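You operate a simulated robot arm through the tools that you are given. There is no shell and no other tool. Be economical: measure what you need, move in short steps, check, and stop when the job is done.

You are at the controls of a simulated two-armed robot. One attempt, no reset.

TASK
Put the short cover on its housing and wipe both covers.
Fine: blue pad back in its place. What is to be rubbed or washed off counts as gone when no trace of it is left.

The check looks at the end state, three seconds after you hand in, the way a careful person would. Anything else that was tipped, shoved, dropped, spilled or broken makes it a failure. A push-on lid holds only when it is set on centred and level and pressed home; a screw cap is set on level and turned clockwise until tight.

THE ROBOT
Two 7-joint arms with two-finger parallel grippers on one trunk, on a base that drives. Base frame: it is fixed to the floor where the robot stands at the start and does not move with it; the origin is under the middle of the robot, x ahead of it, y to its left, z up. Readings come in cm, degrees, newtons and seconds.
The left shoulder is at the start at [7, 16.3, 97.5], the right one opposite. Places, roughly: long folded cover [50, -150, 100]. Payload 3.43 kg a hand.
The tool frame of a hand sits at the grasp point between the pads (the TCP): z along the fingers, y along the line on which they close. The tips reach 3.4 cm beyond it. The gripper opens to 12.8 cm. The fingers are 2.4 cm wide and 1.2 cm thick; the gripper's body (4.8 by 13 cm) begins 9.6 cm behind the TCP.
Orientation is that of the tool frame in the base frame, as a unit quaternion [x, y, z, w]. With the fingers straight down and closing along the base's y, the tool's x points along the base's -x, its y along +y and its z along -z.

THE INTERFACE
- The arms move only by the tool send_rows. It takes "left_motion", "right_motion" or both (then of equal length, played together; a hand with none holds still); each is a list of rows, each an object of numbers (a shift or turn left out is 0, a gripper value left out holds the last): "tx", "ty", "tz": the shift along the base's x, y, z in units of 40 mm (1.0 is 40 mm); "rx", "ry", "rz": the turn, a rotation vector about the base's x, y, z in units of 5 degrees (1.0 is 5 degrees). In form: [{"tx": .., "ty": .., "tz": .., "rx": .., "ry": .., "rz": ..}, ...]. A call has 1 to 20 rows; each row shifts and turns the commanded pose from where the row before left it. "left_grip" and "right_grip" are, for a hand that has rows, the opening, from 0 (shut) to 1 (fully open), set as the call begins (left out, the last holds). A call with a number of a shift or a turn outside -1 to 1 is refused whole. Rows are played at 5 a second. More than 5 cm and 8.6 degrees between two rows, or a gripper value outside its range, and nothing of the call is played. A pose out of reach is approached as far as the arm can. The call stops where the force on the tool passes 40 N (or 10 N more than at its start, if that is more) or the arm is blocked; 0.2 s more then pass. The fingers move at their own pace (about 15.3 cm/s each) and stop on an object; they squeeze with about 25 N. The grip force told is the motor's: it shows also when the fingers shut on nothing. Time passes only in rows, and 0.2 s behind the last, so rows that do not move let the fingers close. The reply holds the time, the measured pose of the TCP, the force on the tool along the base axes, the opening and the grip force, in the units named above and with some noise, with the torque about the TCP (base axes, N m) and any sound that the robot's microphone picked up.
- Cameras (640 x 400 px; columns grow to the right, rows downward): "scene" is now at [13.7, -3.79, 122.48]; the picture's right is [-0.41, -0.91, -0.00], its down [-0.33, 0.15, -0.93] and it looks along [0.85, -0.38, -0.36] (base axes); focal length 214 px, centre (320, 200). "left" rides on the left gripper at [7.6, 1.1, -16] in its tool frame; the picture's right is [-0.15, 0.99, 0.00], its down [-0.88, -0.13, -0.46] and it looks along [-0.45, -0.07, 0.89] (tool axes); focal length 234 px, centre (320, 200). "right" rides on the right gripper at [7.6, -1.1, -16] in its tool frame; the picture's right is [0.15, 0.99, 0.00], its down [-0.88, 0.13, -0.46] and it looks along [-0.45, 0.07, 0.89] (tool axes); focal length 234 px, centre (320, 200). There is no depth. A picture from a camera that has moved, and an enlarged one, comes with that camera's place and axes in the base frame and with its lens.
- grab_frame(camera): a new picture of that camera. The clock stands still meanwhile.
- slide_trunk(by): slides the trunk up (or, below 0, down) by that many cm; the arms and the scene camera ride with it, the base frame stays. It gives what a move gives, with no picture.
- base_move(legs): drives the robot by 1 to 6 legs, each [ahead, left, turn to the left] in cm, cm and degrees, along the robot's own axes; the way and the turn of a leg run together, so that a leg with both is an arc; at most 150 cm and 180 degrees a leg. The arms and the cameras ride along, it lands a little off, and it stops where it bumps. It gives what a move gives.
- pan_tilt(pan, tilt): turns the head with the scene camera to pan (to the left, within 86 degrees either way) and tilt (down, from -29 to 69), counted from straight ahead of the robot. It gives what a move gives.
- enlarge(camera, box): a new picture of the part [left, top, right, bottom] of that camera's present view, enlarged. The clock stands still meanwhile.
- finish_job(): hands the job in; it is judged then, once.

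Work in short steps. Places have to be worked out from the pictures, the camera data and where the tool is seen: move nearer, look again, correct. Check each grasp and each placing, and mend what went wrong. You have 120 turns and 108 pictures in all, those below and enlarged ones among them. Open the grippers and draw the arms clear of the work before you hand the job in, unless the task says otherwise; then end with one line.

The tools are called after ">>>" by a JSON object that holds its "method" and its "body". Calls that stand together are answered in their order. send_rows: Moves the arms, as the interface text tells. Its arguments: {"type":"object","properties":{"left_motion":{"type":"array","items":{"type":"object","properties":{"tx":{"type":"number"},"ty":{"type":"number"},"tz":{"type":"number"},"rx":{"type":"number"},"ry":{"type":"number"},"rz":{"type":"number"}}}},"left_grip":{"type":"number"},"right_motion":{"type":"array","items":{"type":"object","properties":{"tx":{"type":"number"},"ty":{"type":"number"},"tz":{"type":"number"},"rx":{"type":"number"},"ry":{"type":"number"},"rz":{"type":"number"}}}},"right_grip":{"type":"number"}},"required":[]} The other tools are called the same way: slide_trunk (by) slides the trunk up or down; base_move (legs) drives the base; pan_tilt (pan, tilt) turns the head that bears the scene camera; grab_frame (camera) takes a picture; enlarge (camera, box) takes an enlarged picture of a part of a camera's view; finish_job () hands the job in.

At the start:

```text
time_s: 0.0
left_ee_pos: [59.49, -5.01, 119.96]
left_tool_rot: [0.0, 1.0, -0.001, 0.001]
left_wrist_force: [0.8, -0.9, -0.4]
left_torque: [-0.02, 0.02, -0.01]
left_gripper_width: 12.78
left_grip_force: 0.1
right_ee_pos: [36.41, -47.87, 114.56]
right_tool_rot: [0.0, 1.0, -0.001, 0.0]
right_wrist_force: [0.0, 0.5, 0.0]
right_torque: [-0.01, -0.03, 0.0]
right_gripper_width: 12.79
right_grip_force: 0.1
trunk travel left (down, up): [-45.5, 48.5]
robot x, y, heading: [-0.49, 0.3, -0.1]
head pan, tilt: [-24.1, 21.0]
```

scene: 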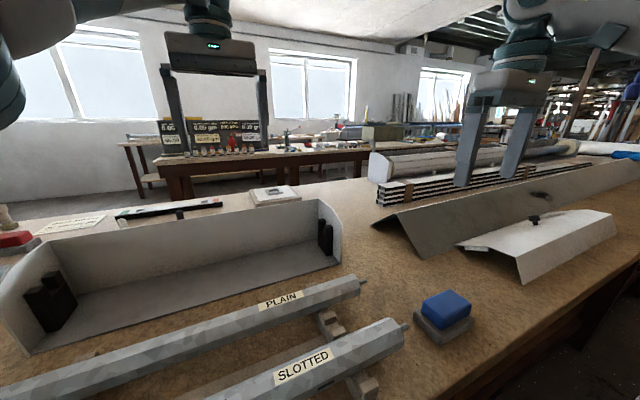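
right: 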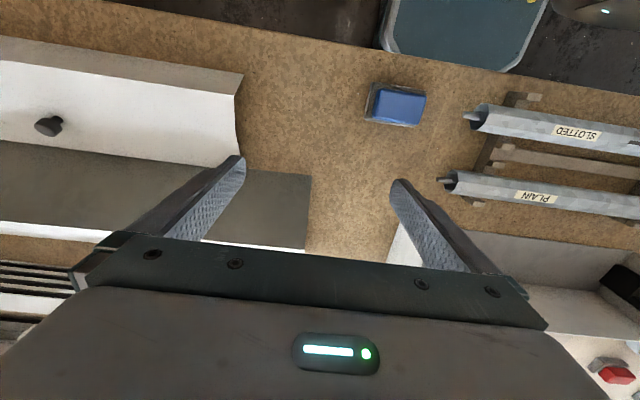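
left: 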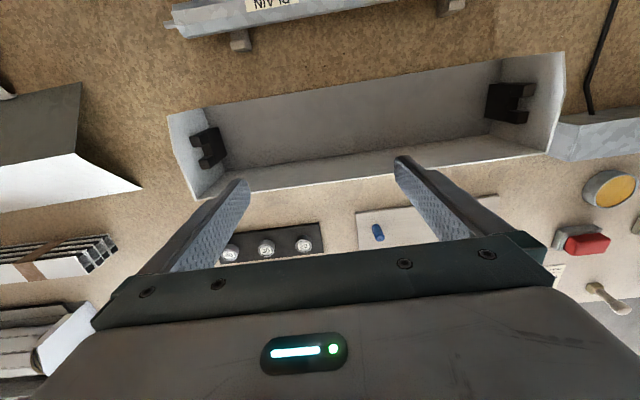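

I start by looking at the bench toward the right, where the covers lie, and straight down at the middle.

>>> {"method": "pan_tilt", "body": {"pan": -60, "tilt": 25}}

>>> {"method": "grab_frame", "body": {"camera": "scene"}}

>>> {"method": "pan_tilt", "body": {"pan": 10, "tilt": 35}}

>>> {"method": "grab_frame", "body": {"camera": "scene"}}

```text
time_s: 1.0
left_ee_pos: [59.46, -5.01, 119.92]
left_tool_rot: [0.0, 1.0, 0.0, 0.001]
left_wrist_force: [0.0, 0.2, -0.4]
left_torque: [0.04, 0.03, 0.02]
left_gripper_width: 12.82
left_grip_force: 0.0
right_ee_pos: [36.35, -47.85, 114.52]
right_tool_rot: [0.0, 1.0, 0.0, 0.0]
right_wrist_force: [-0.2, -0.3, -0.2]
right_torque: [0.04, 0.05, 0.0]
right_gripper_width: 12.8
right_grip_force: 0.0
trunk travel left (down, up): [-45.5, 48.5]
robot x, y, heading: [0.01, 0.13, -0.1]
head pan, tilt: [-60.0, 25.0]
```

```text
104 pictures are left
camera scene: at [9.83, -7.96, 121.84], right [-0.87, -0.5, 0.0], down [-0.21, 0.37, -0.91], along [0.45, -0.78, -0.42], focal length 214 px, centre (320, 200)
```

scene: 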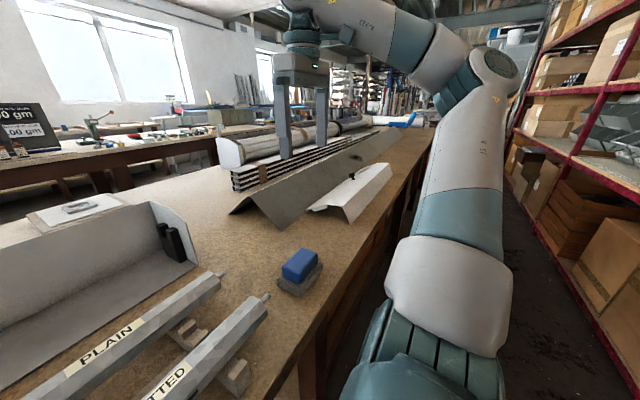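

```text
time_s: 2.4
left_ee_pos: [59.45, -5.0, 119.9]
left_tool_rot: [0.001, 1.0, -0.002, 0.001]
left_wrist_force: [-0.1, -0.5, -0.2]
left_torque: [0.0, 0.01, -0.01]
left_gripper_width: 12.8
left_grip_force: 0.1
right_ee_pos: [36.31, -47.87, 114.69]
right_tool_rot: [-0.001, 1.0, 0.0, 0.0]
right_wrist_force: [-0.4, 0.7, 0.2]
right_torque: [0.04, 0.0, -0.02]
right_gripper_width: 12.79
right_grip_force: 0.0
trunk travel left (down, up): [-45.5, 48.5]
robot x, y, heading: [0.05, -0.03, -0.0]
head pan, tilt: [10.0, 35.0]
```

```text
103 pictures are left
camera scene: at [13.89, 1.54, 120.26], right [0.17, -0.98, 0.0], down [-0.56, -0.1, -0.82], along [0.81, 0.14, -0.57], focal length 214 px, centre (320, 200)
```

scene: 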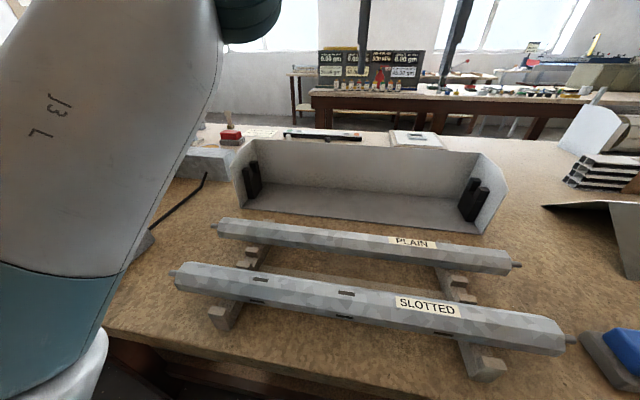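

I drive right along the bench by 60 cm to look at the covers close up.

>>> {"method": "base_move", "body": {"legs": [[0, -60, 0]]}}

>>> {"method": "pan_tilt", "body": {"pan": -15, "tilt": 35}}

>>> {"method": "grab_frame", "body": {"camera": "scene"}}

>>> {"method": "grab_frame", "body": {"camera": "right"}}

>>> {"method": "grab_frame", "body": {"camera": "left"}}

```text
time_s: 5.8
left_ee_pos: [59.31, -65.6, 120.07]
left_tool_rot: [0.002, 1.0, 0.0, 0.001]
left_wrist_force: [0.4, -0.9, 0.4]
left_torque: [0.02, 0.02, 0.02]
left_gripper_width: 12.8
left_grip_force: 0.0
right_ee_pos: [35.84, -108.45, 114.52]
right_tool_rot: [0.002, 1.0, 0.001, 0.0]
right_wrist_force: [-0.5, -0.1, 0.3]
right_torque: [0.02, -0.06, 0.0]
right_gripper_width: 12.8
right_grip_force: 0.1
trunk travel left (down, up): [-45.5, 48.5]
robot x, y, heading: [0.08, -60.33, -0.2]
head pan, tilt: [10.0, 35.0]
```

```text
time_s: 6.7
left_ee_pos: [59.29, -65.51, 119.91]
left_tool_rot: [0.003, 1.0, -0.001, 0.001]
left_wrist_force: [0.4, 0.5, 0.0]
left_torque: [-0.01, -0.02, 0.03]
left_gripper_width: 12.81
left_grip_force: 0.1
right_ee_pos: [35.96, -108.39, 114.61]
right_tool_rot: [0.002, 1.0, 0.0, 0.0]
right_wrist_force: [0.4, 0.3, 0.5]
right_torque: [-0.02, 0.02, 0.03]
right_gripper_width: 12.8
right_grip_force: 0.2
trunk travel left (down, up): [-45.5, 48.5]
robot x, y, heading: [-0.28, -60.25, -0.5]
head pan, tilt: [-15.0, 35.0]
```

```text
102 pictures are left
camera scene: at [13.53, -62.63, 120.26], right [-0.26, -0.96, 0.0], down [-0.55, 0.15, -0.82], along [0.79, -0.22, -0.57], focal length 214 px, centre (320, 200)
```

scene: 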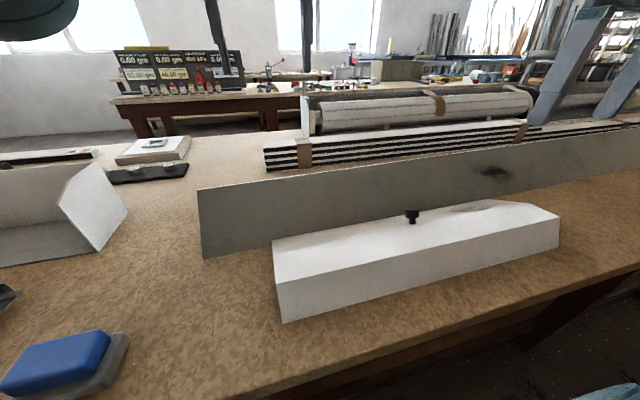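

```text
101 pictures are left
camera right: at [28.28, -109.5, 130.63], right [-0.14, 0.99, 0.0], down [0.88, 0.13, 0.46], along [0.45, 0.07, -0.89], focal length 234 px, centre (320, 200)
```

right: 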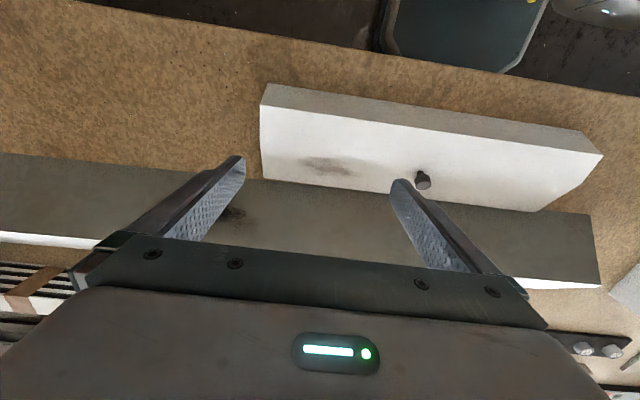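

```text
100 pictures are left
camera left: at [51.6, -64.36, 136.06], right [0.15, 0.99, 0.0], down [0.88, -0.13, 0.46], along [0.45, -0.07, -0.89], focal length 234 px, centre (320, 200)
```

left: 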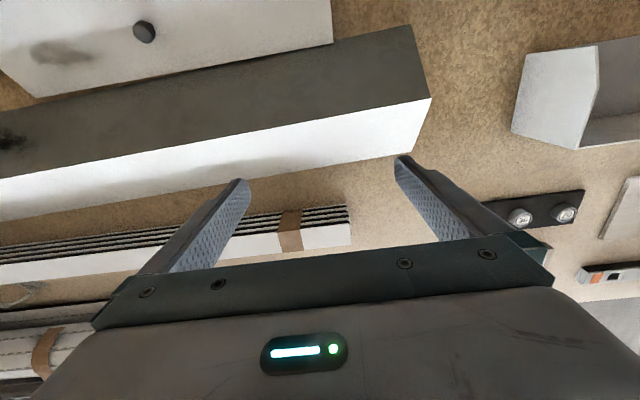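

I enlarge the view of the covers to read their shapes and the smudges.

>>> {"method": "enlarge", "body": {"camera": "scene", "box": [180, 130, 640, 330]}}

>>> {"method": "enlarge", "body": {"camera": "right", "box": [220, 60, 640, 300]}}

```text
1.39 times, centred on (410, 230) of scene
camera zoom: at [13.53, -62.63, 120.26], right [-0.26, -0.96, 0.0], down [-0.55, 0.15, -0.82], along [0.79, -0.22, -0.57], focal length 298 px, centre (195, 158)
```

zoom: 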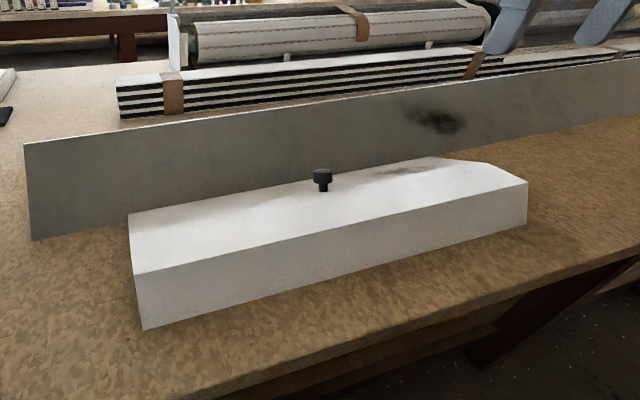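

```text
1.52 times, centred on (430, 180) of right
camera zoom: at [28.28, -109.5, 130.63], right [-0.14, 0.99, 0.0], down [0.88, 0.13, 0.46], along [0.45, 0.07, -0.89], focal length 357 px, centre (152, 230)
```

zoom: 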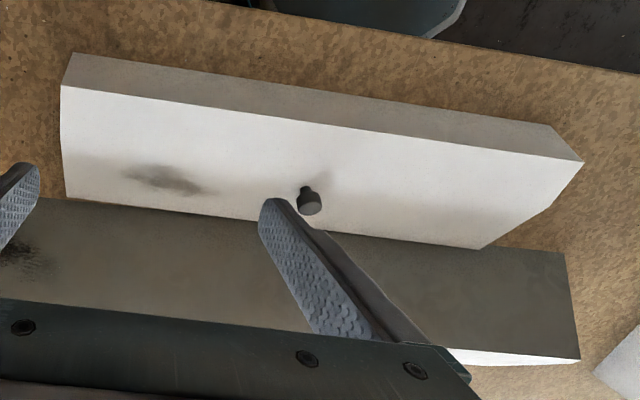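

I return to y ≈ -10 to view the pad, housing and the covers' end profiles.

>>> {"method": "base_move", "body": {"legs": [[0, 50, 0]]}}

>>> {"method": "pan_tilt", "body": {"pan": -50, "tilt": 25}}

>>> {"method": "enlarge", "body": {"camera": "scene", "box": [200, 120, 480, 300]}}

>>> {"method": "pan_tilt", "body": {"pan": 0, "tilt": 30}}

>>> {"method": "grab_frame", "body": {"camera": "scene"}}

>>> {"method": "enlarge", "body": {"camera": "right", "box": [300, 40, 520, 180]}}

```text
time_s: 9.7
left_ee_pos: [59.45, -15.75, 120.05]
left_tool_rot: [0.003, 1.0, -0.001, 0.001]
left_wrist_force: [0.0, 0.5, 0.9]
left_torque: [-0.04, -0.01, -0.03]
left_gripper_width: 12.79
left_grip_force: 0.1
right_ee_pos: [36.11, -58.61, 114.56]
right_tool_rot: [0.003, 1.0, -0.001, 0.0]
right_wrist_force: [0.4, 0.3, -0.3]
right_torque: [0.0, 0.0, 0.0]
right_gripper_width: 12.78
right_grip_force: 0.1
trunk travel left (down, up): [-45.5, 48.5]
robot x, y, heading: [0.12, -10.57, -0.3]
head pan, tilt: [-15.0, 35.0]
```

```text
time_s: 10.7
left_ee_pos: [59.59, -15.79, 120.03]
left_tool_rot: [0.002, 1.0, -0.001, 0.001]
left_wrist_force: [0.3, 0.3, -0.5]
left_torque: [0.0, 0.02, -0.01]
left_gripper_width: 12.8
left_grip_force: 0.1
right_ee_pos: [36.29, -58.63, 114.57]
right_tool_rot: [0.002, 1.0, 0.0, 0.0]
right_wrist_force: [0.1, 0.4, -0.3]
right_torque: [0.01, 0.03, 0.01]
right_gripper_width: 12.8
right_grip_force: 0.0
trunk travel left (down, up): [-45.5, 48.5]
robot x, y, heading: [0.16, -10.51, -0.4]
head pan, tilt: [-50.0, 25.0]
```

```text
2.22 times, centred on (340, 210) of scene
camera zoom: at [11.19, -17.58, 121.84], right [-0.77, -0.64, 0.0], down [-0.27, 0.33, -0.91], along [0.58, -0.7, -0.42], focal length 477 px, centre (276, 178)
```

zoom: 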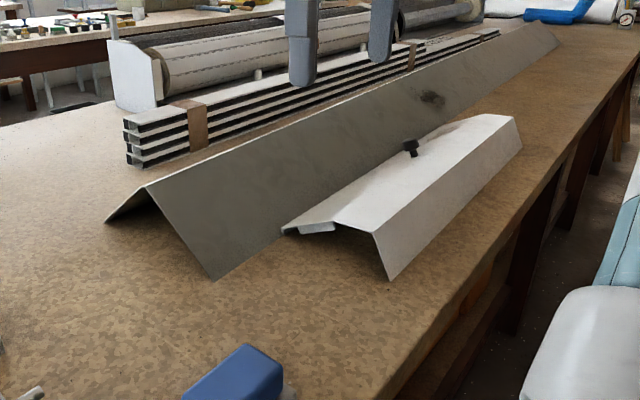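

```text
time_s: 11.9
left_ee_pos: [59.54, -15.81, 120.0]
left_tool_rot: [0.003, 1.0, -0.001, 0.0]
left_wrist_force: [0.9, 0.1, -0.4]
left_torque: [-0.03, -0.02, 0.0]
left_gripper_width: 12.79
left_grip_force: 0.2
right_ee_pos: [36.1, -58.58, 114.55]
right_tool_rot: [0.003, 1.0, 0.0, -0.001]
right_wrist_force: [0.9, 0.4, 0.1]
right_torque: [0.0, -0.02, 0.01]
right_gripper_width: 12.82
right_grip_force: 0.0
trunk travel left (down, up): [-45.5, 48.5]
robot x, y, heading: [-0.13, -10.71, -0.2]
head pan, tilt: [0.0, 30.0]
```

```text
96 pictures are left
camera scene: at [14.35, -10.57, 121.04], right [-0.01, -1.0, 0.0], down [-0.5, 0.0, -0.87], along [0.87, -0.01, -0.5], focal length 214 px, centre (320, 200)
```

scene: 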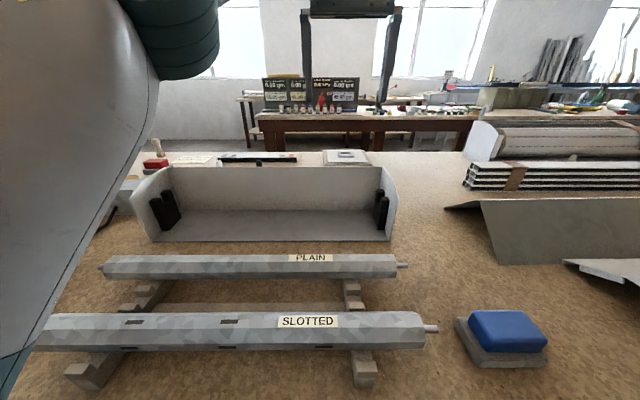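

```text
2.86 times, centred on (410, 110) of right
camera zoom: at [28.53, -59.71, 130.62], right [-0.14, 0.99, 0.0], down [0.88, 0.13, 0.46], along [0.45, 0.07, -0.89], focal length 669 px, centre (63, 457)
```

zoom: 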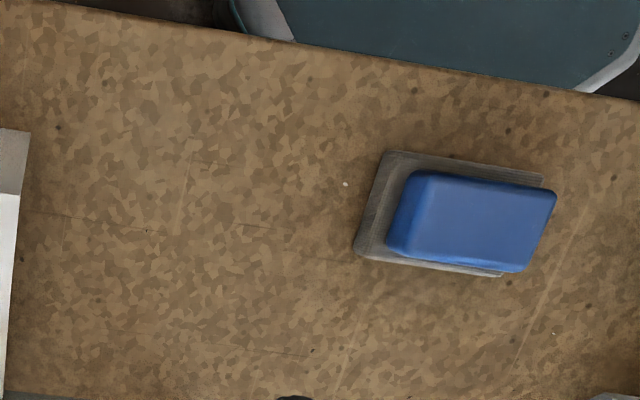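

I zoom on the housing end plates, and on the short cover's left end.

>>> {"method": "enlarge", "body": {"camera": "scene", "box": [100, 140, 260, 250]}}

>>> {"method": "enlarge", "body": {"camera": "scene", "box": [300, 140, 460, 250]}}

>>> {"method": "enlarge", "body": {"camera": "left", "box": [0, 40, 320, 220]}}

>>> {"method": "pan_tilt", "body": {"pan": -50, "tilt": 25}}

>>> {"method": "enlarge", "body": {"camera": "scene", "box": [300, 160, 440, 260]}}

```text
3.64 times, centred on (180, 195) of scene
camera zoom: at [14.35, -10.57, 121.04], right [-0.01, -1.0, 0.0], down [-0.5, 0.0, -0.87], along [0.87, -0.01, -0.5], focal length 780 px, centre (829, 218)
```

zoom: 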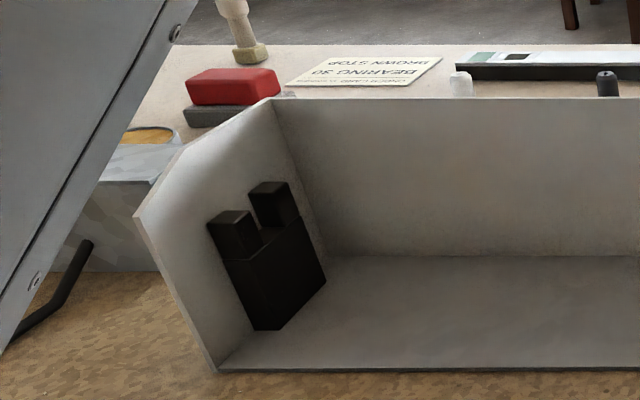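

```text
3.64 times, centred on (380, 195) of scene
camera zoom: at [14.35, -10.57, 121.04], right [-0.01, -1.0, 0.0], down [-0.5, 0.0, -0.87], along [0.87, -0.01, -0.5], focal length 780 px, centre (102, 218)
```

zoom: 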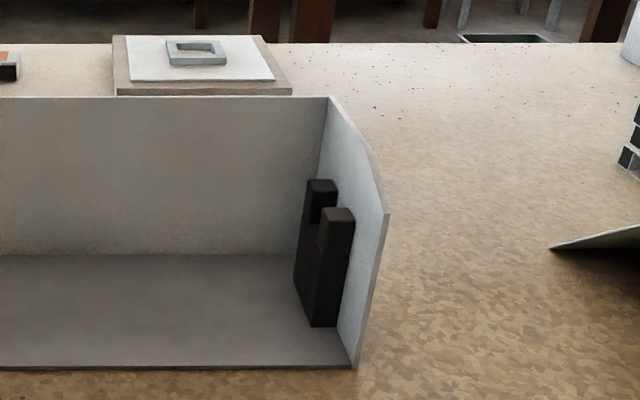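

```text
2.00 times, centred on (160, 130) of left
camera zoom: at [51.87, -14.59, 136.05], right [0.15, 0.99, 0.0], down [0.88, -0.13, 0.46], along [0.45, -0.07, -0.89], focal length 468 px, centre (640, 340)
```

zoom: 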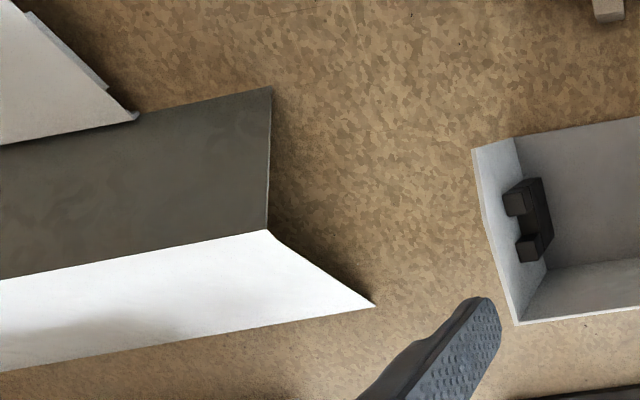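

```text
time_s: 13.0
left_ee_pos: [59.55, -15.9, 120.1]
left_tool_rot: [0.003, 1.0, 0.0, 0.0]
left_wrist_force: [-0.9, -0.3, -0.4]
left_torque: [0.03, 0.01, -0.01]
left_gripper_width: 12.81
left_grip_force: 0.0
right_ee_pos: [36.05, -58.57, 114.58]
right_tool_rot: [0.003, 1.0, 0.0, 0.0]
right_wrist_force: [-0.5, 0.8, -0.2]
right_torque: [0.02, -0.03, 0.01]
right_gripper_width: 12.79
right_grip_force: 0.1
trunk travel left (down, up): [-45.5, 48.5]
robot x, y, heading: [0.43, -10.76, -0.0]
head pan, tilt: [-50.0, 25.0]
```

```text
4.00 times, centred on (370, 210) of scene
camera zoom: at [11.19, -17.59, 121.84], right [-0.77, -0.64, 0.0], down [-0.27, 0.33, -0.91], along [0.58, -0.7, -0.42], focal length 858 px, centre (120, 160)
```

zoom: 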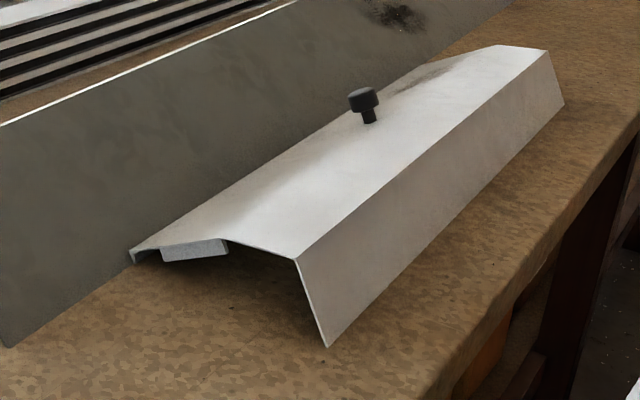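

Triangulating from two views puts the real bench surface near z ≈ 87.5, the pad near [30.6, -36, 91.6], and the short cover's knob near [41.3, -89.5, 93.5] on a back panel sloping ~31° away. The housing spans y -28…28.5, with its top near z ≈ 101. I'll move the short cover first with the left hand, so I drive to y ≈ -105.

>>> {"method": "base_move", "body": {"legs": [[0, -92, 0]]}}

>>> {"method": "pan_tilt", "body": {"pan": 15, "tilt": 45}}

>>> {"method": "grab_frame", "body": {"camera": "scene"}}

>>> {"method": "grab_frame", "body": {"camera": "left"}}

```text
time_s: 17.9
left_ee_pos: [59.2, -107.2, 119.97]
left_tool_rot: [-0.001, 1.0, -0.001, 0.001]
left_wrist_force: [0.9, 0.4, 0.8]
left_torque: [0.01, 0.02, -0.01]
left_gripper_width: 12.8
left_grip_force: 0.0
right_ee_pos: [36.03, -150.08, 114.45]
right_tool_rot: [0.001, 1.0, 0.001, 0.0]
right_wrist_force: [-0.1, -0.3, 0.3]
right_torque: [-0.01, -0.01, -0.03]
right_gripper_width: 12.81
right_grip_force: 0.1
trunk travel left (down, up): [-45.5, 48.5]
robot x, y, heading: [0.01, -102.4, -0.1]
head pan, tilt: [-50.0, 25.0]
```

```text
time_s: 19.2
left_ee_pos: [59.18, -107.11, 120.01]
left_tool_rot: [0.0, 1.0, 0.0, 0.001]
left_wrist_force: [0.4, -0.6, -0.9]
left_torque: [-0.03, -0.01, -0.02]
left_gripper_width: 12.83
left_grip_force: 0.2
right_ee_pos: [36.11, -150.14, 114.52]
right_tool_rot: [0.0, 1.0, -0.001, 0.0]
right_wrist_force: [-0.3, 0.6, 0.3]
right_torque: [-0.02, -0.01, 0.01]
right_gripper_width: 12.8
right_grip_force: 0.1
trunk travel left (down, up): [-45.5, 48.5]
robot x, y, heading: [-0.22, -102.1, 0.1]
head pan, tilt: [15.0, 45.0]
```

```text
90 pictures are left
camera scene: at [12.86, -100.05, 118.78], right [0.26, -0.97, 0.0], down [-0.68, -0.18, -0.71], along [0.68, 0.18, -0.71], focal length 214 px, centre (320, 200)
```

scene: 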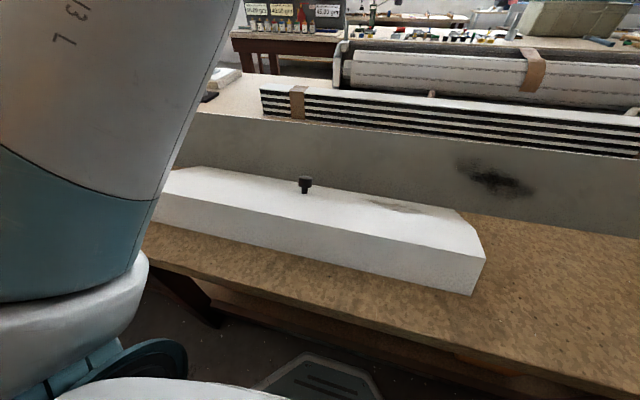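

```text
89 pictures are left
camera left: at [51.59, -105.99, 136.06], right [0.15, 0.99, 0.0], down [0.88, -0.13, 0.46], along [0.45, -0.07, -0.89], focal length 234 px, centre (320, 200)
```

left: 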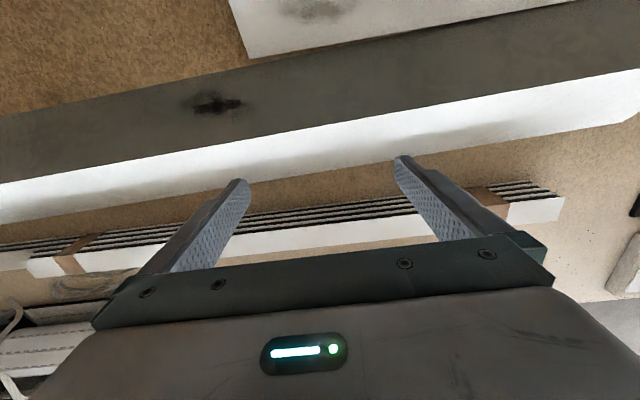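

I move the left hand over the knob, turning it 90° so the fingers close across the cover, then tilting it to face the panel.

>>> {"method": "send_rows", "body": {"left_motion": [{"tx": -0.142, "ty": 0.244, "rz": -1}, {"tx": -0.142, "ty": 0.244, "rz": -1}, {"tx": -0.142, "ty": 0.244, "rz": -1}, {"tx": -0.142, "ty": 0.244, "rz": -1}, {"tx": -0.142, "ty": 0.244, "rz": -1}, {"tx": -0.142, "ty": 0.244, "rz": -1}, {"tx": -0.142, "ty": 0.244, "rz": -1}, {"tx": -0.142, "ty": 0.244, "rz": -1}, {"tx": -0.142, "ty": 0.244, "rz": -1}, {"tx": -0.142, "ty": 0.244, "rz": -1}, {"tx": -0.142, "ty": 0.244, "rz": -1}, {"tx": -0.142, "ty": 0.244, "rz": -1}, {"tx": -0.142, "ty": 0.244, "rz": -1}, {"tx": -0.142, "ty": 0.244, "rz": -1}, {"tx": -0.142, "ty": 0.244, "rz": -1}, {"tx": -0.142, "ty": 0.244, "rz": -1}, {"tx": -0.142, "ty": 0.244, "rz": -1}, {"tx": -0.142, "ty": 0.244, "rz": -1}], "left_grip": 0.5}}

>>> {"method": "send_rows", "body": {"left_motion": [{"tz": -0.4, "ry": 0.885}, {"tz": -0.4, "ry": 0.885}, {"tz": -0.4, "ry": 0.885}, {"tz": -0.4, "ry": 0.885}, {"tz": -0.4, "ry": 0.885}, {"tz": -0.4, "ry": 0.885}, {"tz": -0.4, "ry": 0.885}, {}]}}

>>> {"method": "grab_frame", "body": {"camera": "left"}}

>>> {"method": "grab_frame", "body": {"camera": "scene"}}

```text
time_s: 23.0
left_ee_pos: [39.24, -93.47, 112.31]
left_tool_rot: [0.707, 0.708, -0.001, 0.002]
left_wrist_force: [0.2, 0.4, -0.1]
left_torque: [0.0, 0.01, -0.03]
left_gripper_width: 6.4
left_grip_force: 0.1
left hand out of reach, approached as far as the arm can: row 12, 13, 14, 15, 16, 17, 18
right_ee_pos: [36.01, -150.11, 114.54]
right_tool_rot: [0.001, 1.0, -0.001, 0.0]
right_wrist_force: [0.2, -1.0, 0.1]
right_torque: [-0.01, -0.02, -0.02]
right_gripper_width: 12.83
right_grip_force: 0.2
trunk travel left (down, up): [-45.5, 48.5]
robot x, y, heading: [-0.13, -102.37, -0.0]
head pan, tilt: [15.0, 45.0]
```

```text
time_s: 24.8
left_ee_pos: [39.15, -93.51, 101.24]
left_tool_rot: [0.681, 0.681, -0.191, -0.189]
left_wrist_force: [0.0, -0.4, 0.2]
left_torque: [0.03, 0.0, 0.04]
left_gripper_width: 6.42
left_grip_force: 0.0
right_ee_pos: [36.11, -150.06, 114.54]
right_tool_rot: [0.001, 1.0, 0.0, 0.001]
right_wrist_force: [0.5, 0.7, -0.3]
right_torque: [0.0, -0.01, -0.01]
right_gripper_width: 12.81
right_grip_force: 0.1
trunk travel left (down, up): [-45.5, 48.5]
robot x, y, heading: [-0.36, -102.2, -0.3]
head pan, tilt: [15.0, 45.0]
```

```text
88 pictures are left
camera left: at [48.33, -85.79, 114.41], right [0.85, -0.15, -0.51], down [0.12, -0.88, 0.46], along [-0.52, -0.45, -0.73], focal length 234 px, centre (320, 200)
```

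left: 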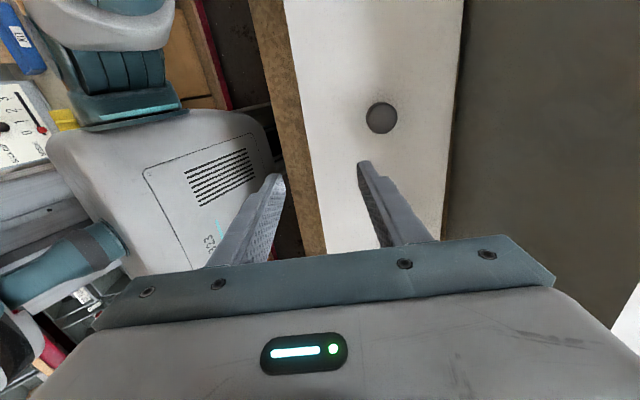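

```text
87 pictures are left
camera scene: at [12.81, -100.05, 118.79], right [0.26, -0.97, 0.0], down [-0.68, -0.18, -0.71], along [0.68, 0.18, -0.71], focal length 214 px, centre (320, 200)
```

scene: 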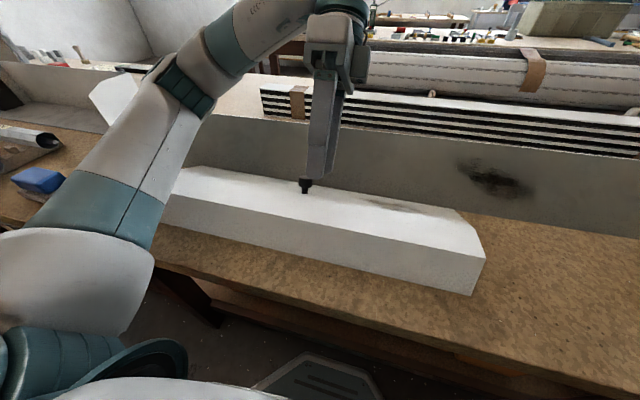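

The hand has the right tilt, and the knob measures near [41.5, -89.5, 94]. I shift to a standoff on its axis.

>>> {"method": "send_rows", "body": {"left_motion": [{"tx": 0.25, "ty": 0.17, "tz": 0.1}, {"tx": 0.25, "ty": 0.17, "tz": 0.1}, {"tx": 0.25, "ty": 0.17}, {"tx": 0.25, "ty": 0.17}, {"tx": 0.25, "ty": 0.16}, {"tx": 0.25, "ty": 0.16}, {}]}}

>>> {"method": "grab_frame", "body": {"camera": "left"}}

>>> {"method": "enlarge", "body": {"camera": "scene", "box": [240, 120, 380, 220]}}

```text
time_s: 26.4
left_ee_pos: [40.67, -92.42, 101.78]
left_tool_rot: [0.681, 0.682, -0.189, -0.189]
left_wrist_force: [0.4, 0.2, -1.2]
left_torque: [-0.01, -0.01, -0.02]
left_gripper_width: 6.4
left_grip_force: 0.1
left hand out of reach, approached as far as the arm can: row 2, 3, 4, 5, 6
right_ee_pos: [36.1, -150.16, 114.61]
right_tool_rot: [0.001, 1.0, 0.001, 0.0]
right_wrist_force: [-0.4, 0.4, -0.3]
right_torque: [-0.06, 0.02, -0.01]
right_gripper_width: 12.78
right_grip_force: 0.0
trunk travel left (down, up): [-45.5, 48.5]
robot x, y, heading: [-0.21, -101.91, -0.0]
head pan, tilt: [15.0, 45.0]
```

```text
86 pictures are left
camera left: at [49.88, -84.72, 115.0], right [0.85, -0.15, -0.51], down [0.12, -0.88, 0.46], along [-0.52, -0.45, -0.73], focal length 234 px, centre (320, 200)
```

left: 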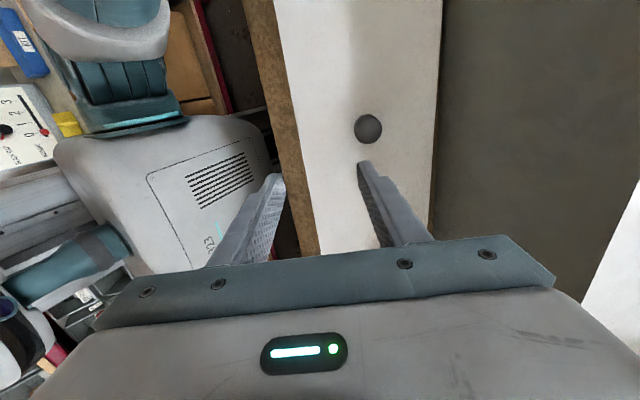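

```text
4.00 times, centred on (310, 170) of scene
camera zoom: at [12.86, -100.04, 118.78], right [0.26, -0.97, 0.0], down [-0.68, -0.18, -0.71], along [0.68, 0.18, -0.71], focal length 858 px, centre (360, 320)
```

zoom: 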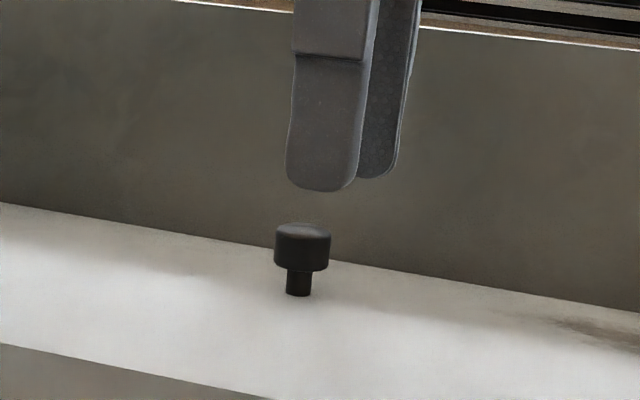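

The arm hits a limit at this yaw. I raise it, untilt and try the opposite yaw (+90°).

>>> {"method": "send_rows", "body": {"left_motion": [{"tz": 0.5, "ry": -0.885}, {"tz": 0.5, "ry": -0.885}, {"tz": 0.5, "ry": -0.885}, {"tz": 0.5, "ry": -0.885}, {"tz": 0.5, "ry": -0.885}, {"tz": 0.5, "ry": -0.885}, {"tz": 0.5, "ry": -0.885}, {"rz": 1}, {"rz": 1}, {"rz": 1}, {"rz": 1}, {"rz": 1}, {"rz": 1}, {"rz": 1}, {"rz": 1}, {"rz": 1}, {"rz": 1}, {"rz": 1}, {"rz": 1}]}}

>>> {"method": "send_rows", "body": {"left_motion": [{"rz": 1}, {"rz": 1}, {"rz": 1}, {"rz": 1}, {"rz": 1}, {"rz": 1}, {"rz": 1, "tx": 0.1, "ty": 0.05}, {"rz": 1, "tx": 0.1, "ty": 0.05}, {"rz": 1, "tx": 0.1, "ty": 0.05}, {"rz": 1, "tx": 0.1, "ty": 0.05}, {"rz": 1, "tx": 0.1, "ty": 0.05}, {"rz": 1, "tx": 0.1, "ty": 0.05}, {"rz": 1, "tx": 0.1, "ty": 0.05}, {"rz": 1, "tx": 0.1, "ty": 0.05}, {"rz": 1, "tx": 0.1, "ty": 0.05}, {"rz": 1, "tx": 0.1, "ty": 0.05}, {"rz": 1, "tx": 0.1, "ty": 0.05}, {"rz": 1, "tx": 0.1, "ty": 0.05}]}}

>>> {"method": "send_rows", "body": {"left_motion": [{"rz": 1}, {"rz": 1}, {"rz": 1}, {"rz": 1}, {"rz": 1}, {"rz": 1}]}}

```text
time_s: 30.4
left_ee_pos: [38.0, -93.53, 114.32]
left_tool_rot: [0.259, 0.966, -0.002, 0.0]
left_wrist_force: [0.7, -0.7, 0.5]
left_torque: [0.01, 0.0, 0.02]
left_gripper_width: 6.4
left_grip_force: 0.1
left hand out of reach, approached as far as the arm can: row 2, 3, 4, 5, 6, 7
right_ee_pos: [36.05, -150.16, 114.59]
right_tool_rot: [0.0, 1.0, 0.0, 0.0]
right_wrist_force: [-0.3, 0.1, -0.2]
right_torque: [-0.03, -0.01, 0.02]
right_gripper_width: 12.81
right_grip_force: 0.0
trunk travel left (down, up): [-45.5, 48.5]
robot x, y, heading: [-0.18, -101.81, 0.1]
head pan, tilt: [15.0, 45.0]
```

```text
time_s: 34.2
left_ee_pos: [42.85, -91.01, 114.33]
left_tool_rot: [-0.5, 0.866, -0.001, 0.001]
left_wrist_force: [0.1, -0.6, -1.0]
left_torque: [-0.01, -0.01, 0.0]
left_gripper_width: 6.4
left_grip_force: 0.0
right_ee_pos: [36.06, -150.11, 114.59]
right_tool_rot: [0.0, 1.0, 0.0, -0.001]
right_wrist_force: [-0.2, 0.9, -0.7]
right_torque: [-0.03, 0.05, -0.02]
right_gripper_width: 12.8
right_grip_force: 0.2
trunk travel left (down, up): [-45.5, 48.5]
robot x, y, heading: [0.03, -102.22, -0.2]
head pan, tilt: [15.0, 45.0]
```

```text
time_s: 35.6
left_ee_pos: [42.87, -91.14, 114.43]
left_tool_rot: [-0.706, 0.708, 0.0, 0.002]
left_wrist_force: [-0.9, 0.6, -0.6]
left_torque: [-0.01, 0.03, 0.02]
left_gripper_width: 6.39
left_grip_force: 0.0
right_ee_pos: [35.99, -150.19, 114.47]
right_tool_rot: [0.0, 1.0, 0.0, 0.0]
right_wrist_force: [-0.4, 0.8, 0.3]
right_torque: [-0.01, 0.01, 0.01]
right_gripper_width: 12.78
right_grip_force: 0.0
trunk travel left (down, up): [-45.5, 48.5]
robot x, y, heading: [-0.0, -101.94, -0.2]
head pan, tilt: [15.0, 45.0]
```

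This yaw is fine. I test that the arm can also reach out to x ≈ 60 in this posture, as will be needed at the housing, then come back and tilt.

>>> {"method": "send_rows", "body": {"left_motion": [{"tx": 0.9}, {"tx": 0.9}, {"tx": 0.9}, {"tx": 0.9}, {"tx": 0.9}, {"tx": 0.9}, {"tx": -0.9}, {"tx": -0.9}, {"tx": -0.9}, {"tx": -0.9}, {"tx": -0.9}, {"tx": -0.9}]}}

>>> {"method": "send_rows", "body": {"left_motion": [{"ry": 0.885, "tz": -0.4, "tx": 0.09, "ty": 0.06}, {"ry": 0.885, "tz": -0.4, "tx": 0.09, "ty": 0.06}, {"ry": 0.885, "tz": -0.4, "tx": 0.09, "ty": 0.06}, {"ry": 0.885, "tz": -0.4, "tx": 0.09, "ty": 0.06}, {"ry": 0.885, "tz": -0.4, "tx": 0.09, "ty": 0.06}, {"ry": 0.885, "tz": -0.4, "tx": 0.09, "ty": 0.06}, {"ry": 0.885, "tz": -0.4, "tx": 0.09, "ty": 0.06}, {}]}}

>>> {"method": "grab_frame", "body": {"camera": "left"}}

>>> {"method": "enlarge", "body": {"camera": "scene", "box": [240, 120, 380, 220]}}

```text
time_s: 38.2
left_ee_pos: [42.72, -91.03, 114.33]
left_tool_rot: [-0.707, 0.707, 0.0, 0.001]
left_wrist_force: [0.4, 0.4, -0.8]
left_torque: [0.0, -0.03, 0.03]
left_gripper_width: 6.4
left_grip_force: 0.0
right_ee_pos: [36.0, -150.02, 114.53]
right_tool_rot: [0.001, 1.0, 0.0, 0.0]
right_wrist_force: [0.7, 0.0, -0.5]
right_torque: [0.01, -0.03, 0.01]
right_gripper_width: 12.81
right_grip_force: 0.1
trunk travel left (down, up): [-45.5, 48.5]
robot x, y, heading: [-0.25, -102.36, -0.3]
head pan, tilt: [15.0, 45.0]
```

```text
time_s: 40.0
left_ee_pos: [45.25, -89.44, 103.13]
left_tool_rot: [-0.681, 0.682, 0.188, -0.188]
left_wrist_force: [-0.7, 0.4, 0.4]
left_torque: [0.0, -0.03, -0.02]
left_gripper_width: 6.41
left_grip_force: 0.1
right_ee_pos: [36.0, -150.08, 114.65]
right_tool_rot: [0.001, 1.0, 0.001, 0.0]
right_wrist_force: [0.6, -0.3, 0.4]
right_torque: [0.02, 0.02, -0.03]
right_gripper_width: 12.79
right_grip_force: 0.0
trunk travel left (down, up): [-45.5, 48.5]
robot x, y, heading: [-0.19, -101.62, -0.4]
head pan, tilt: [15.0, 45.0]
```

```text
84 pictures are left
camera left: at [52.51, -96.99, 117.45], right [-0.85, 0.15, 0.51], down [0.35, 0.88, 0.32], along [-0.4, 0.45, -0.8], focal length 234 px, centre (320, 200)
```

left: 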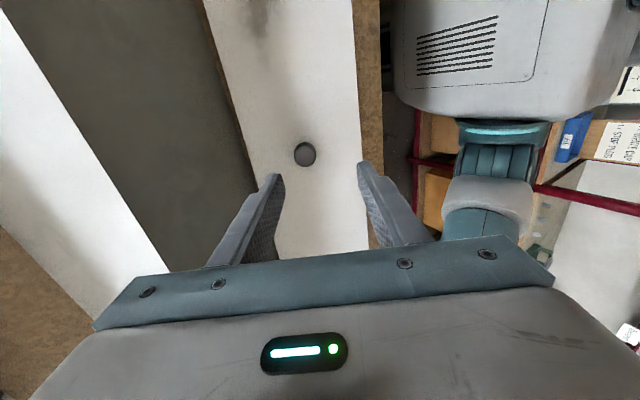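

```text
4.00 times, centred on (310, 170) of scene
camera zoom: at [12.81, -100.05, 118.79], right [0.26, -0.97, 0.0], down [-0.68, -0.18, -0.71], along [0.68, 0.18, -0.71], focal length 858 px, centre (360, 320)
```

zoom: 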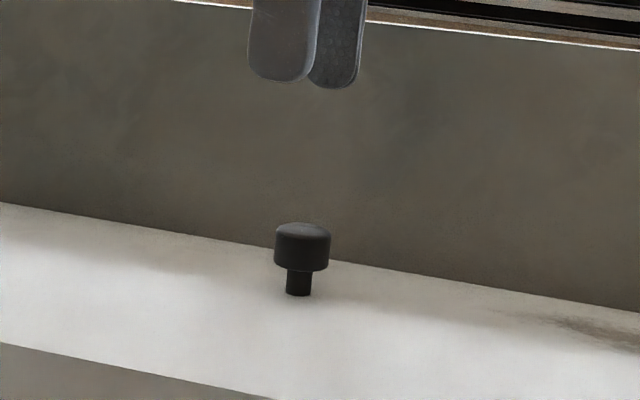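

Knob sits at about [41.6, -89.7, 94]; I go to a closer standoff along its axis and check alignment.

>>> {"method": "send_rows", "body": {"left_motion": [{"tx": 0.3, "ty": -0.06}, {"tx": -0.2, "tz": -0.4}, {"tx": -0.2, "tz": -0.4}, {"tx": -0.19, "tz": -0.4}, {}]}}

>>> {"method": "grab_frame", "body": {"camera": "left"}}

>>> {"method": "enlarge", "body": {"camera": "scene", "box": [240, 120, 380, 220]}}

```text
time_s: 41.2
left_ee_pos: [44.1, -89.75, 98.41]
left_tool_rot: [-0.681, 0.682, 0.189, -0.189]
left_wrist_force: [-0.3, -1.0, -0.3]
left_torque: [0.0, 0.01, -0.03]
left_gripper_width: 6.4
left_grip_force: 0.1
right_ee_pos: [36.05, -150.17, 114.74]
right_tool_rot: [0.0, 1.0, 0.001, 0.0]
right_wrist_force: [1.1, -0.1, -0.1]
right_torque: [-0.02, -0.01, -0.01]
right_gripper_width: 12.8
right_grip_force: 0.0
trunk travel left (down, up): [-45.5, 48.5]
robot x, y, heading: [-0.4, -102.0, -0.3]
head pan, tilt: [15.0, 45.0]
```

```text
82 pictures are left
camera left: at [51.34, -97.19, 112.66], right [-0.85, 0.15, 0.51], down [0.35, 0.88, 0.32], along [-0.4, 0.45, -0.8], focal length 234 px, centre (320, 200)
```

left: 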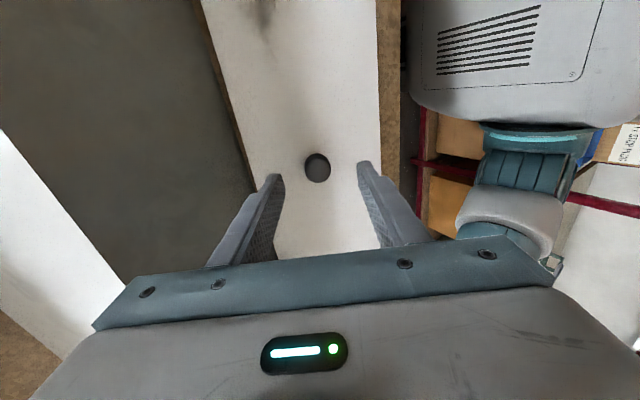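

```text
4.00 times, centred on (310, 170) of scene
camera zoom: at [12.84, -100.06, 118.79], right [0.26, -0.97, 0.0], down [-0.68, -0.18, -0.71], along [0.68, 0.18, -0.71], focal length 858 px, centre (360, 320)
```

zoom: 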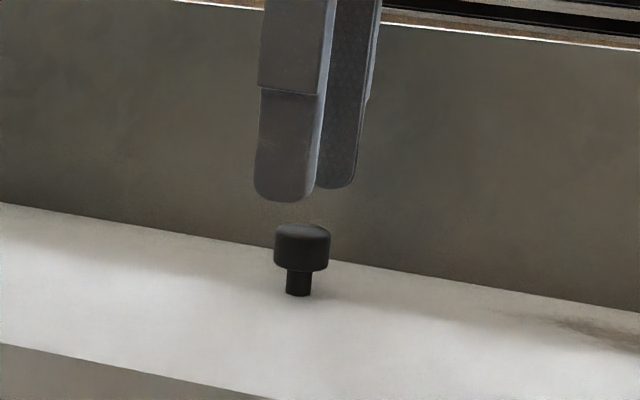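

Projected and seen knob positions agree within 2 px. I descend along the axis slowly.

>>> {"method": "send_rows", "body": {"left_motion": [{"tx": -0.129, "tz": -0.214}, {"tx": -0.129, "tz": -0.214}, {"tx": -0.129, "tz": -0.214}, {"tx": -0.065, "tz": -0.107}, {"tx": -0.065, "tz": -0.107}, {}]}}

>>> {"method": "enlarge", "body": {"camera": "scene", "box": [240, 120, 380, 220]}}

```text
time_s: 42.6
left_ee_pos: [42.09, -89.69, 94.86]
left_tool_rot: [-0.681, 0.681, 0.19, -0.188]
left_wrist_force: [-0.1, -0.3, -0.3]
left_torque: [-0.01, 0.01, -0.01]
left_gripper_width: 6.38
left_grip_force: 0.0
right_ee_pos: [35.94, -149.96, 114.57]
right_tool_rot: [0.001, 1.0, 0.001, -0.001]
right_wrist_force: [-0.7, 0.2, -0.6]
right_torque: [-0.02, 0.0, 0.0]
right_gripper_width: 12.79
right_grip_force: 0.1
trunk travel left (down, up): [-45.5, 48.5]
robot x, y, heading: [-0.18, -102.03, -0.3]
head pan, tilt: [15.0, 45.0]
```

```text
4.00 times, centred on (310, 170) of scene
camera zoom: at [12.85, -100.04, 118.78], right [0.26, -0.97, 0.0], down [-0.68, -0.18, -0.71], along [0.68, 0.18, -0.71], focal length 858 px, centre (360, 320)
```

zoom: 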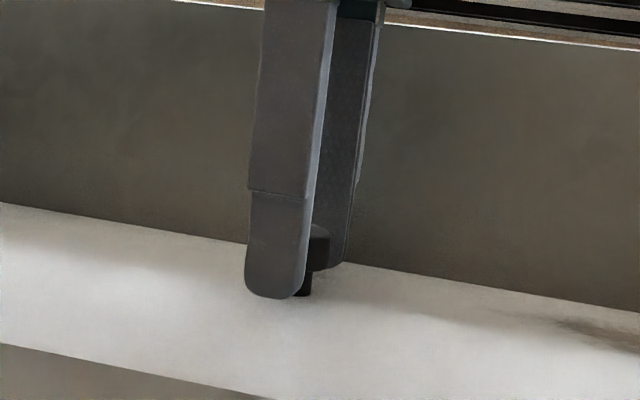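

Fingers straddle the knob head as predicted. I close the gripper.

>>> {"method": "send_rows", "body": {"left_motion": [{}, {}, {}, {}], "left_grip": 0}}

>>> {"method": "enlarge", "body": {"camera": "scene", "box": [240, 120, 380, 220]}}

```text
time_s: 43.6
left_ee_pos: [42.15, -89.65, 94.71]
left_tool_rot: [-0.681, 0.682, 0.189, -0.187]
left_wrist_force: [0.2, 0.0, -0.5]
left_torque: [0.0, -0.18, 0.0]
left_gripper_width: 2.53
left_grip_force: 25.0
right_ee_pos: [36.05, -150.1, 114.55]
right_tool_rot: [0.0, 1.0, 0.0, 0.001]
right_wrist_force: [0.7, -0.5, 0.3]
right_torque: [0.03, -0.01, 0.02]
right_gripper_width: 12.79
right_grip_force: 0.1
trunk travel left (down, up): [-45.5, 48.5]
robot x, y, heading: [-0.59, -102.37, -0.1]
head pan, tilt: [15.0, 45.0]
```

```text
4.00 times, centred on (310, 170) of scene
camera zoom: at [12.87, -100.03, 118.78], right [0.26, -0.97, 0.0], down [-0.68, -0.18, -0.71], along [0.68, 0.18, -0.71], focal length 858 px, centre (360, 320)
```

zoom: 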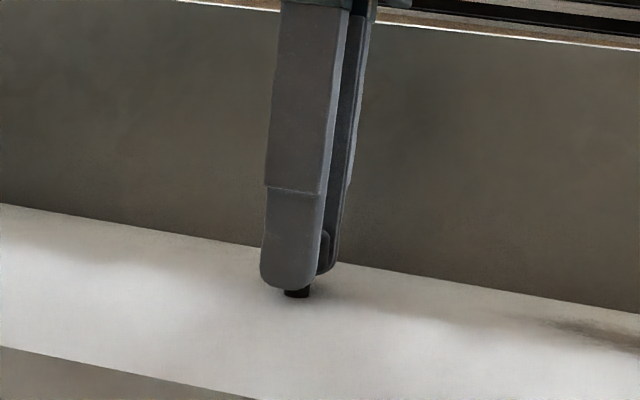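

Grip holds at 2.5 cm. I lift slowly by 4 cm and check.

>>> {"method": "send_rows", "body": {"left_motion": [{"tz": 0.1}, {"tz": 0.15}, {"tz": 0.25}, {"tz": 0.25}, {"tz": 0.25}, {}]}}

>>> {"method": "grab_frame", "body": {"camera": "scene"}}

>>> {"method": "grab_frame", "body": {"camera": "left"}}

```text
time_s: 45.0
left_ee_pos: [42.03, -89.66, 98.87]
left_tool_rot: [-0.681, 0.682, 0.189, -0.188]
left_wrist_force: [-0.2, 0.8, -1.8]
left_torque: [0.0, -0.14, 0.03]
left_gripper_width: 2.53
left_grip_force: 25.2
right_ee_pos: [36.07, -150.1, 114.53]
right_tool_rot: [0.001, 1.0, 0.0, 0.0]
right_wrist_force: [0.4, -0.1, -0.2]
right_torque: [0.03, -0.01, -0.03]
right_gripper_width: 12.83
right_grip_force: 0.0
trunk travel left (down, up): [-45.5, 48.5]
robot x, y, heading: [-0.39, -101.83, 0.1]
head pan, tilt: [15.0, 45.0]
```

```text
78 pictures are left
camera scene: at [12.89, -100.02, 118.78], right [0.26, -0.97, 0.0], down [-0.68, -0.18, -0.71], along [0.68, 0.18, -0.71], focal length 214 px, centre (320, 200)
```

scene: 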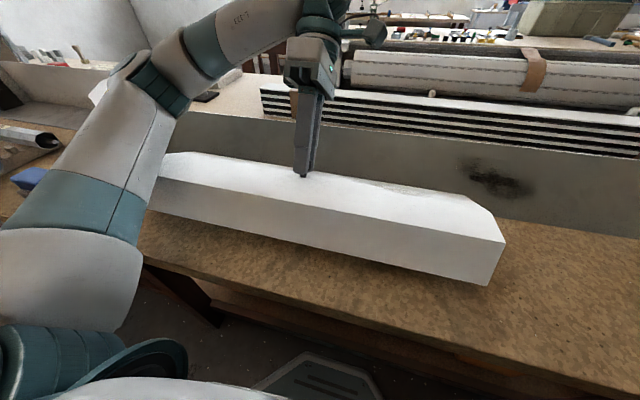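

```text
77 pictures are left
camera left: at [49.3, -97.21, 113.17], right [-0.85, 0.15, 0.51], down [0.35, 0.88, 0.32], along [-0.4, 0.45, -0.8], focal length 234 px, centre (320, 200)
```

left: 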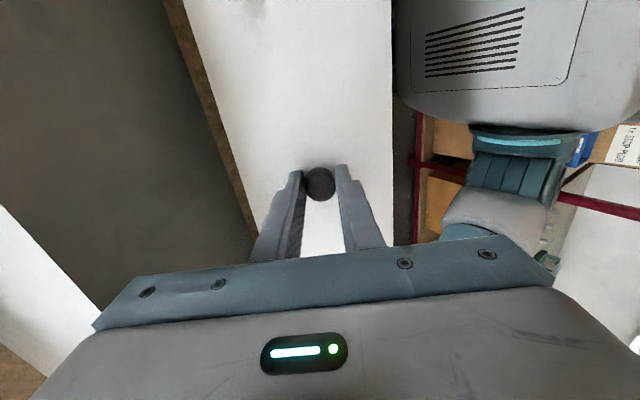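

The cover is lifted cleanly and level. I raise it high and turn the hand to vertical, which levels its back panel.

>>> {"method": "send_rows", "body": {"left_motion": [{"tz": 0.4}, {"tz": 0.4}, {"tz": 0.4}, {"tz": 0.4}, {"tz": 0.4}, {"tz": 0.4}, {"tz": 0.4, "ry": -0.62}, {"tz": 0.4, "ry": -0.62}, {"tz": 0.4, "ry": -0.62}, {"tz": 0.4, "ry": -0.62}, {"tz": 0.4, "ry": -0.62}, {"tz": 0.4, "ry": -0.62}, {"tz": 0.4, "ry": -0.62}, {"tz": 0.4, "ry": -0.62}, {"tz": 0.4, "ry": -0.62}, {"tz": 0.4, "ry": -0.62}, {}]}}

>>> {"method": "grab_frame", "body": {"camera": "scene"}}

```text
time_s: 48.6
left_ee_pos: [42.16, -89.58, 124.36]
left_tool_rot: [0.707, -0.707, 0.0, -0.001]
left_wrist_force: [0.3, 0.7, -2.8]
left_torque: [-0.01, -0.04, 0.03]
left_gripper_width: 2.53
left_grip_force: 25.4
right_ee_pos: [36.01, -150.15, 114.61]
right_tool_rot: [-0.001, 1.0, 0.0, 0.0]
right_wrist_force: [0.7, 0.0, -0.4]
right_torque: [-0.01, 0.02, 0.03]
right_gripper_width: 12.81
right_grip_force: 0.0
trunk travel left (down, up): [-45.5, 48.5]
robot x, y, heading: [0.22, -101.89, -0.0]
head pan, tilt: [15.0, 45.0]
```

```text
76 pictures are left
camera scene: at [12.92, -100.02, 118.77], right [0.26, -0.97, 0.0], down [-0.68, -0.18, -0.71], along [0.68, 0.18, -0.71], focal length 214 px, centre (320, 200)
```

scene: 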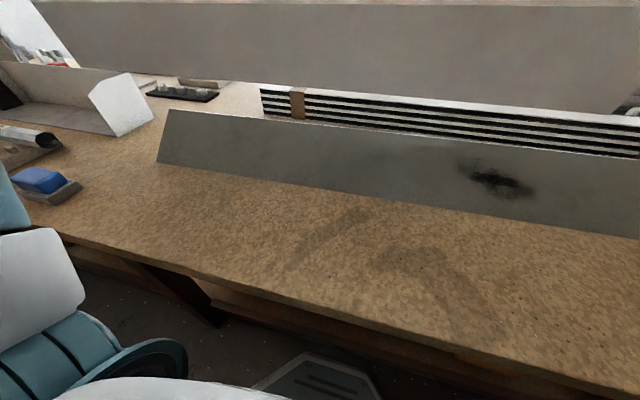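

Cover is level above everything. I drive left 90 cm so the cover faces the housing.

>>> {"method": "base_move", "body": {"legs": [[0, 90, 0]]}}

>>> {"method": "pan_tilt", "body": {"pan": -5, "tilt": 35}}

>>> {"method": "grab_frame", "body": {"camera": "scene"}}

>>> {"method": "grab_frame", "body": {"camera": "left"}}

```text
time_s: 53.3
left_ee_pos: [42.04, 0.48, 124.4]
left_tool_rot: [0.708, -0.706, 0.0, 0.0]
left_wrist_force: [-0.8, -0.3, -3.4]
left_torque: [0.0, -0.04, 0.02]
left_gripper_width: 2.52
left_grip_force: 25.1
right_ee_pos: [36.19, -60.04, 114.58]
right_tool_rot: [-0.001, 1.0, 0.0, 0.001]
right_wrist_force: [0.0, 0.4, 0.0]
right_torque: [0.0, -0.02, 0.01]
right_gripper_width: 12.79
right_grip_force: 0.0
trunk travel left (down, up): [-45.5, 48.5]
robot x, y, heading: [-0.41, -12.27, 0.4]
head pan, tilt: [15.0, 45.0]
```

```text
time_s: 54.2
left_ee_pos: [41.96, 0.56, 124.39]
left_tool_rot: [0.708, -0.706, 0.0, -0.001]
left_wrist_force: [0.3, -0.2, -2.1]
left_torque: [-0.01, -0.07, 0.02]
left_gripper_width: 2.52
left_grip_force: 24.9
right_ee_pos: [36.03, -59.94, 114.59]
right_tool_rot: [-0.001, 1.0, 0.0, 0.0]
right_wrist_force: [-1.0, 0.7, -0.3]
right_torque: [0.01, -0.01, 0.02]
right_gripper_width: 12.78
right_grip_force: 0.1
trunk travel left (down, up): [-45.5, 48.5]
robot x, y, heading: [0.03, -12.0, 0.3]
head pan, tilt: [-5.0, 35.0]
```

```text
75 pictures are left
camera scene: at [13.65, -12.91, 120.26], right [-0.08, -1.0, 0.0], down [-0.57, 0.05, -0.82], along [0.82, -0.07, -0.57], focal length 214 px, centre (320, 200)
```

scene: 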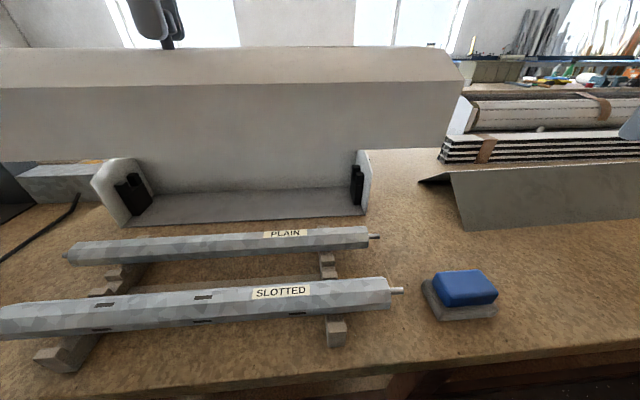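

```text
74 pictures are left
camera left: at [40.73, -7.1, 140.45], right [-0.99, 0.14, 0.0], down [0.13, 0.88, 0.46], along [0.07, 0.45, -0.89], focal length 234 px, centre (320, 200)
```

left: 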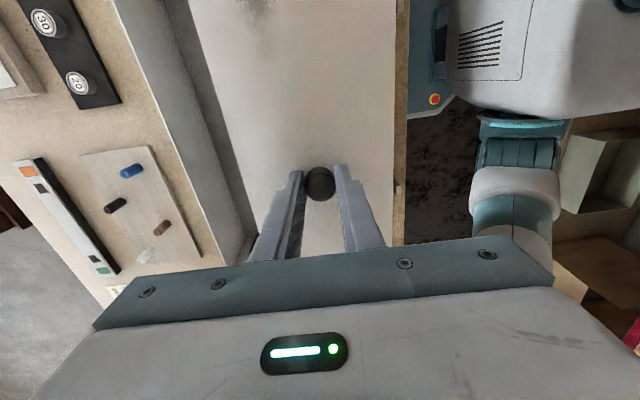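

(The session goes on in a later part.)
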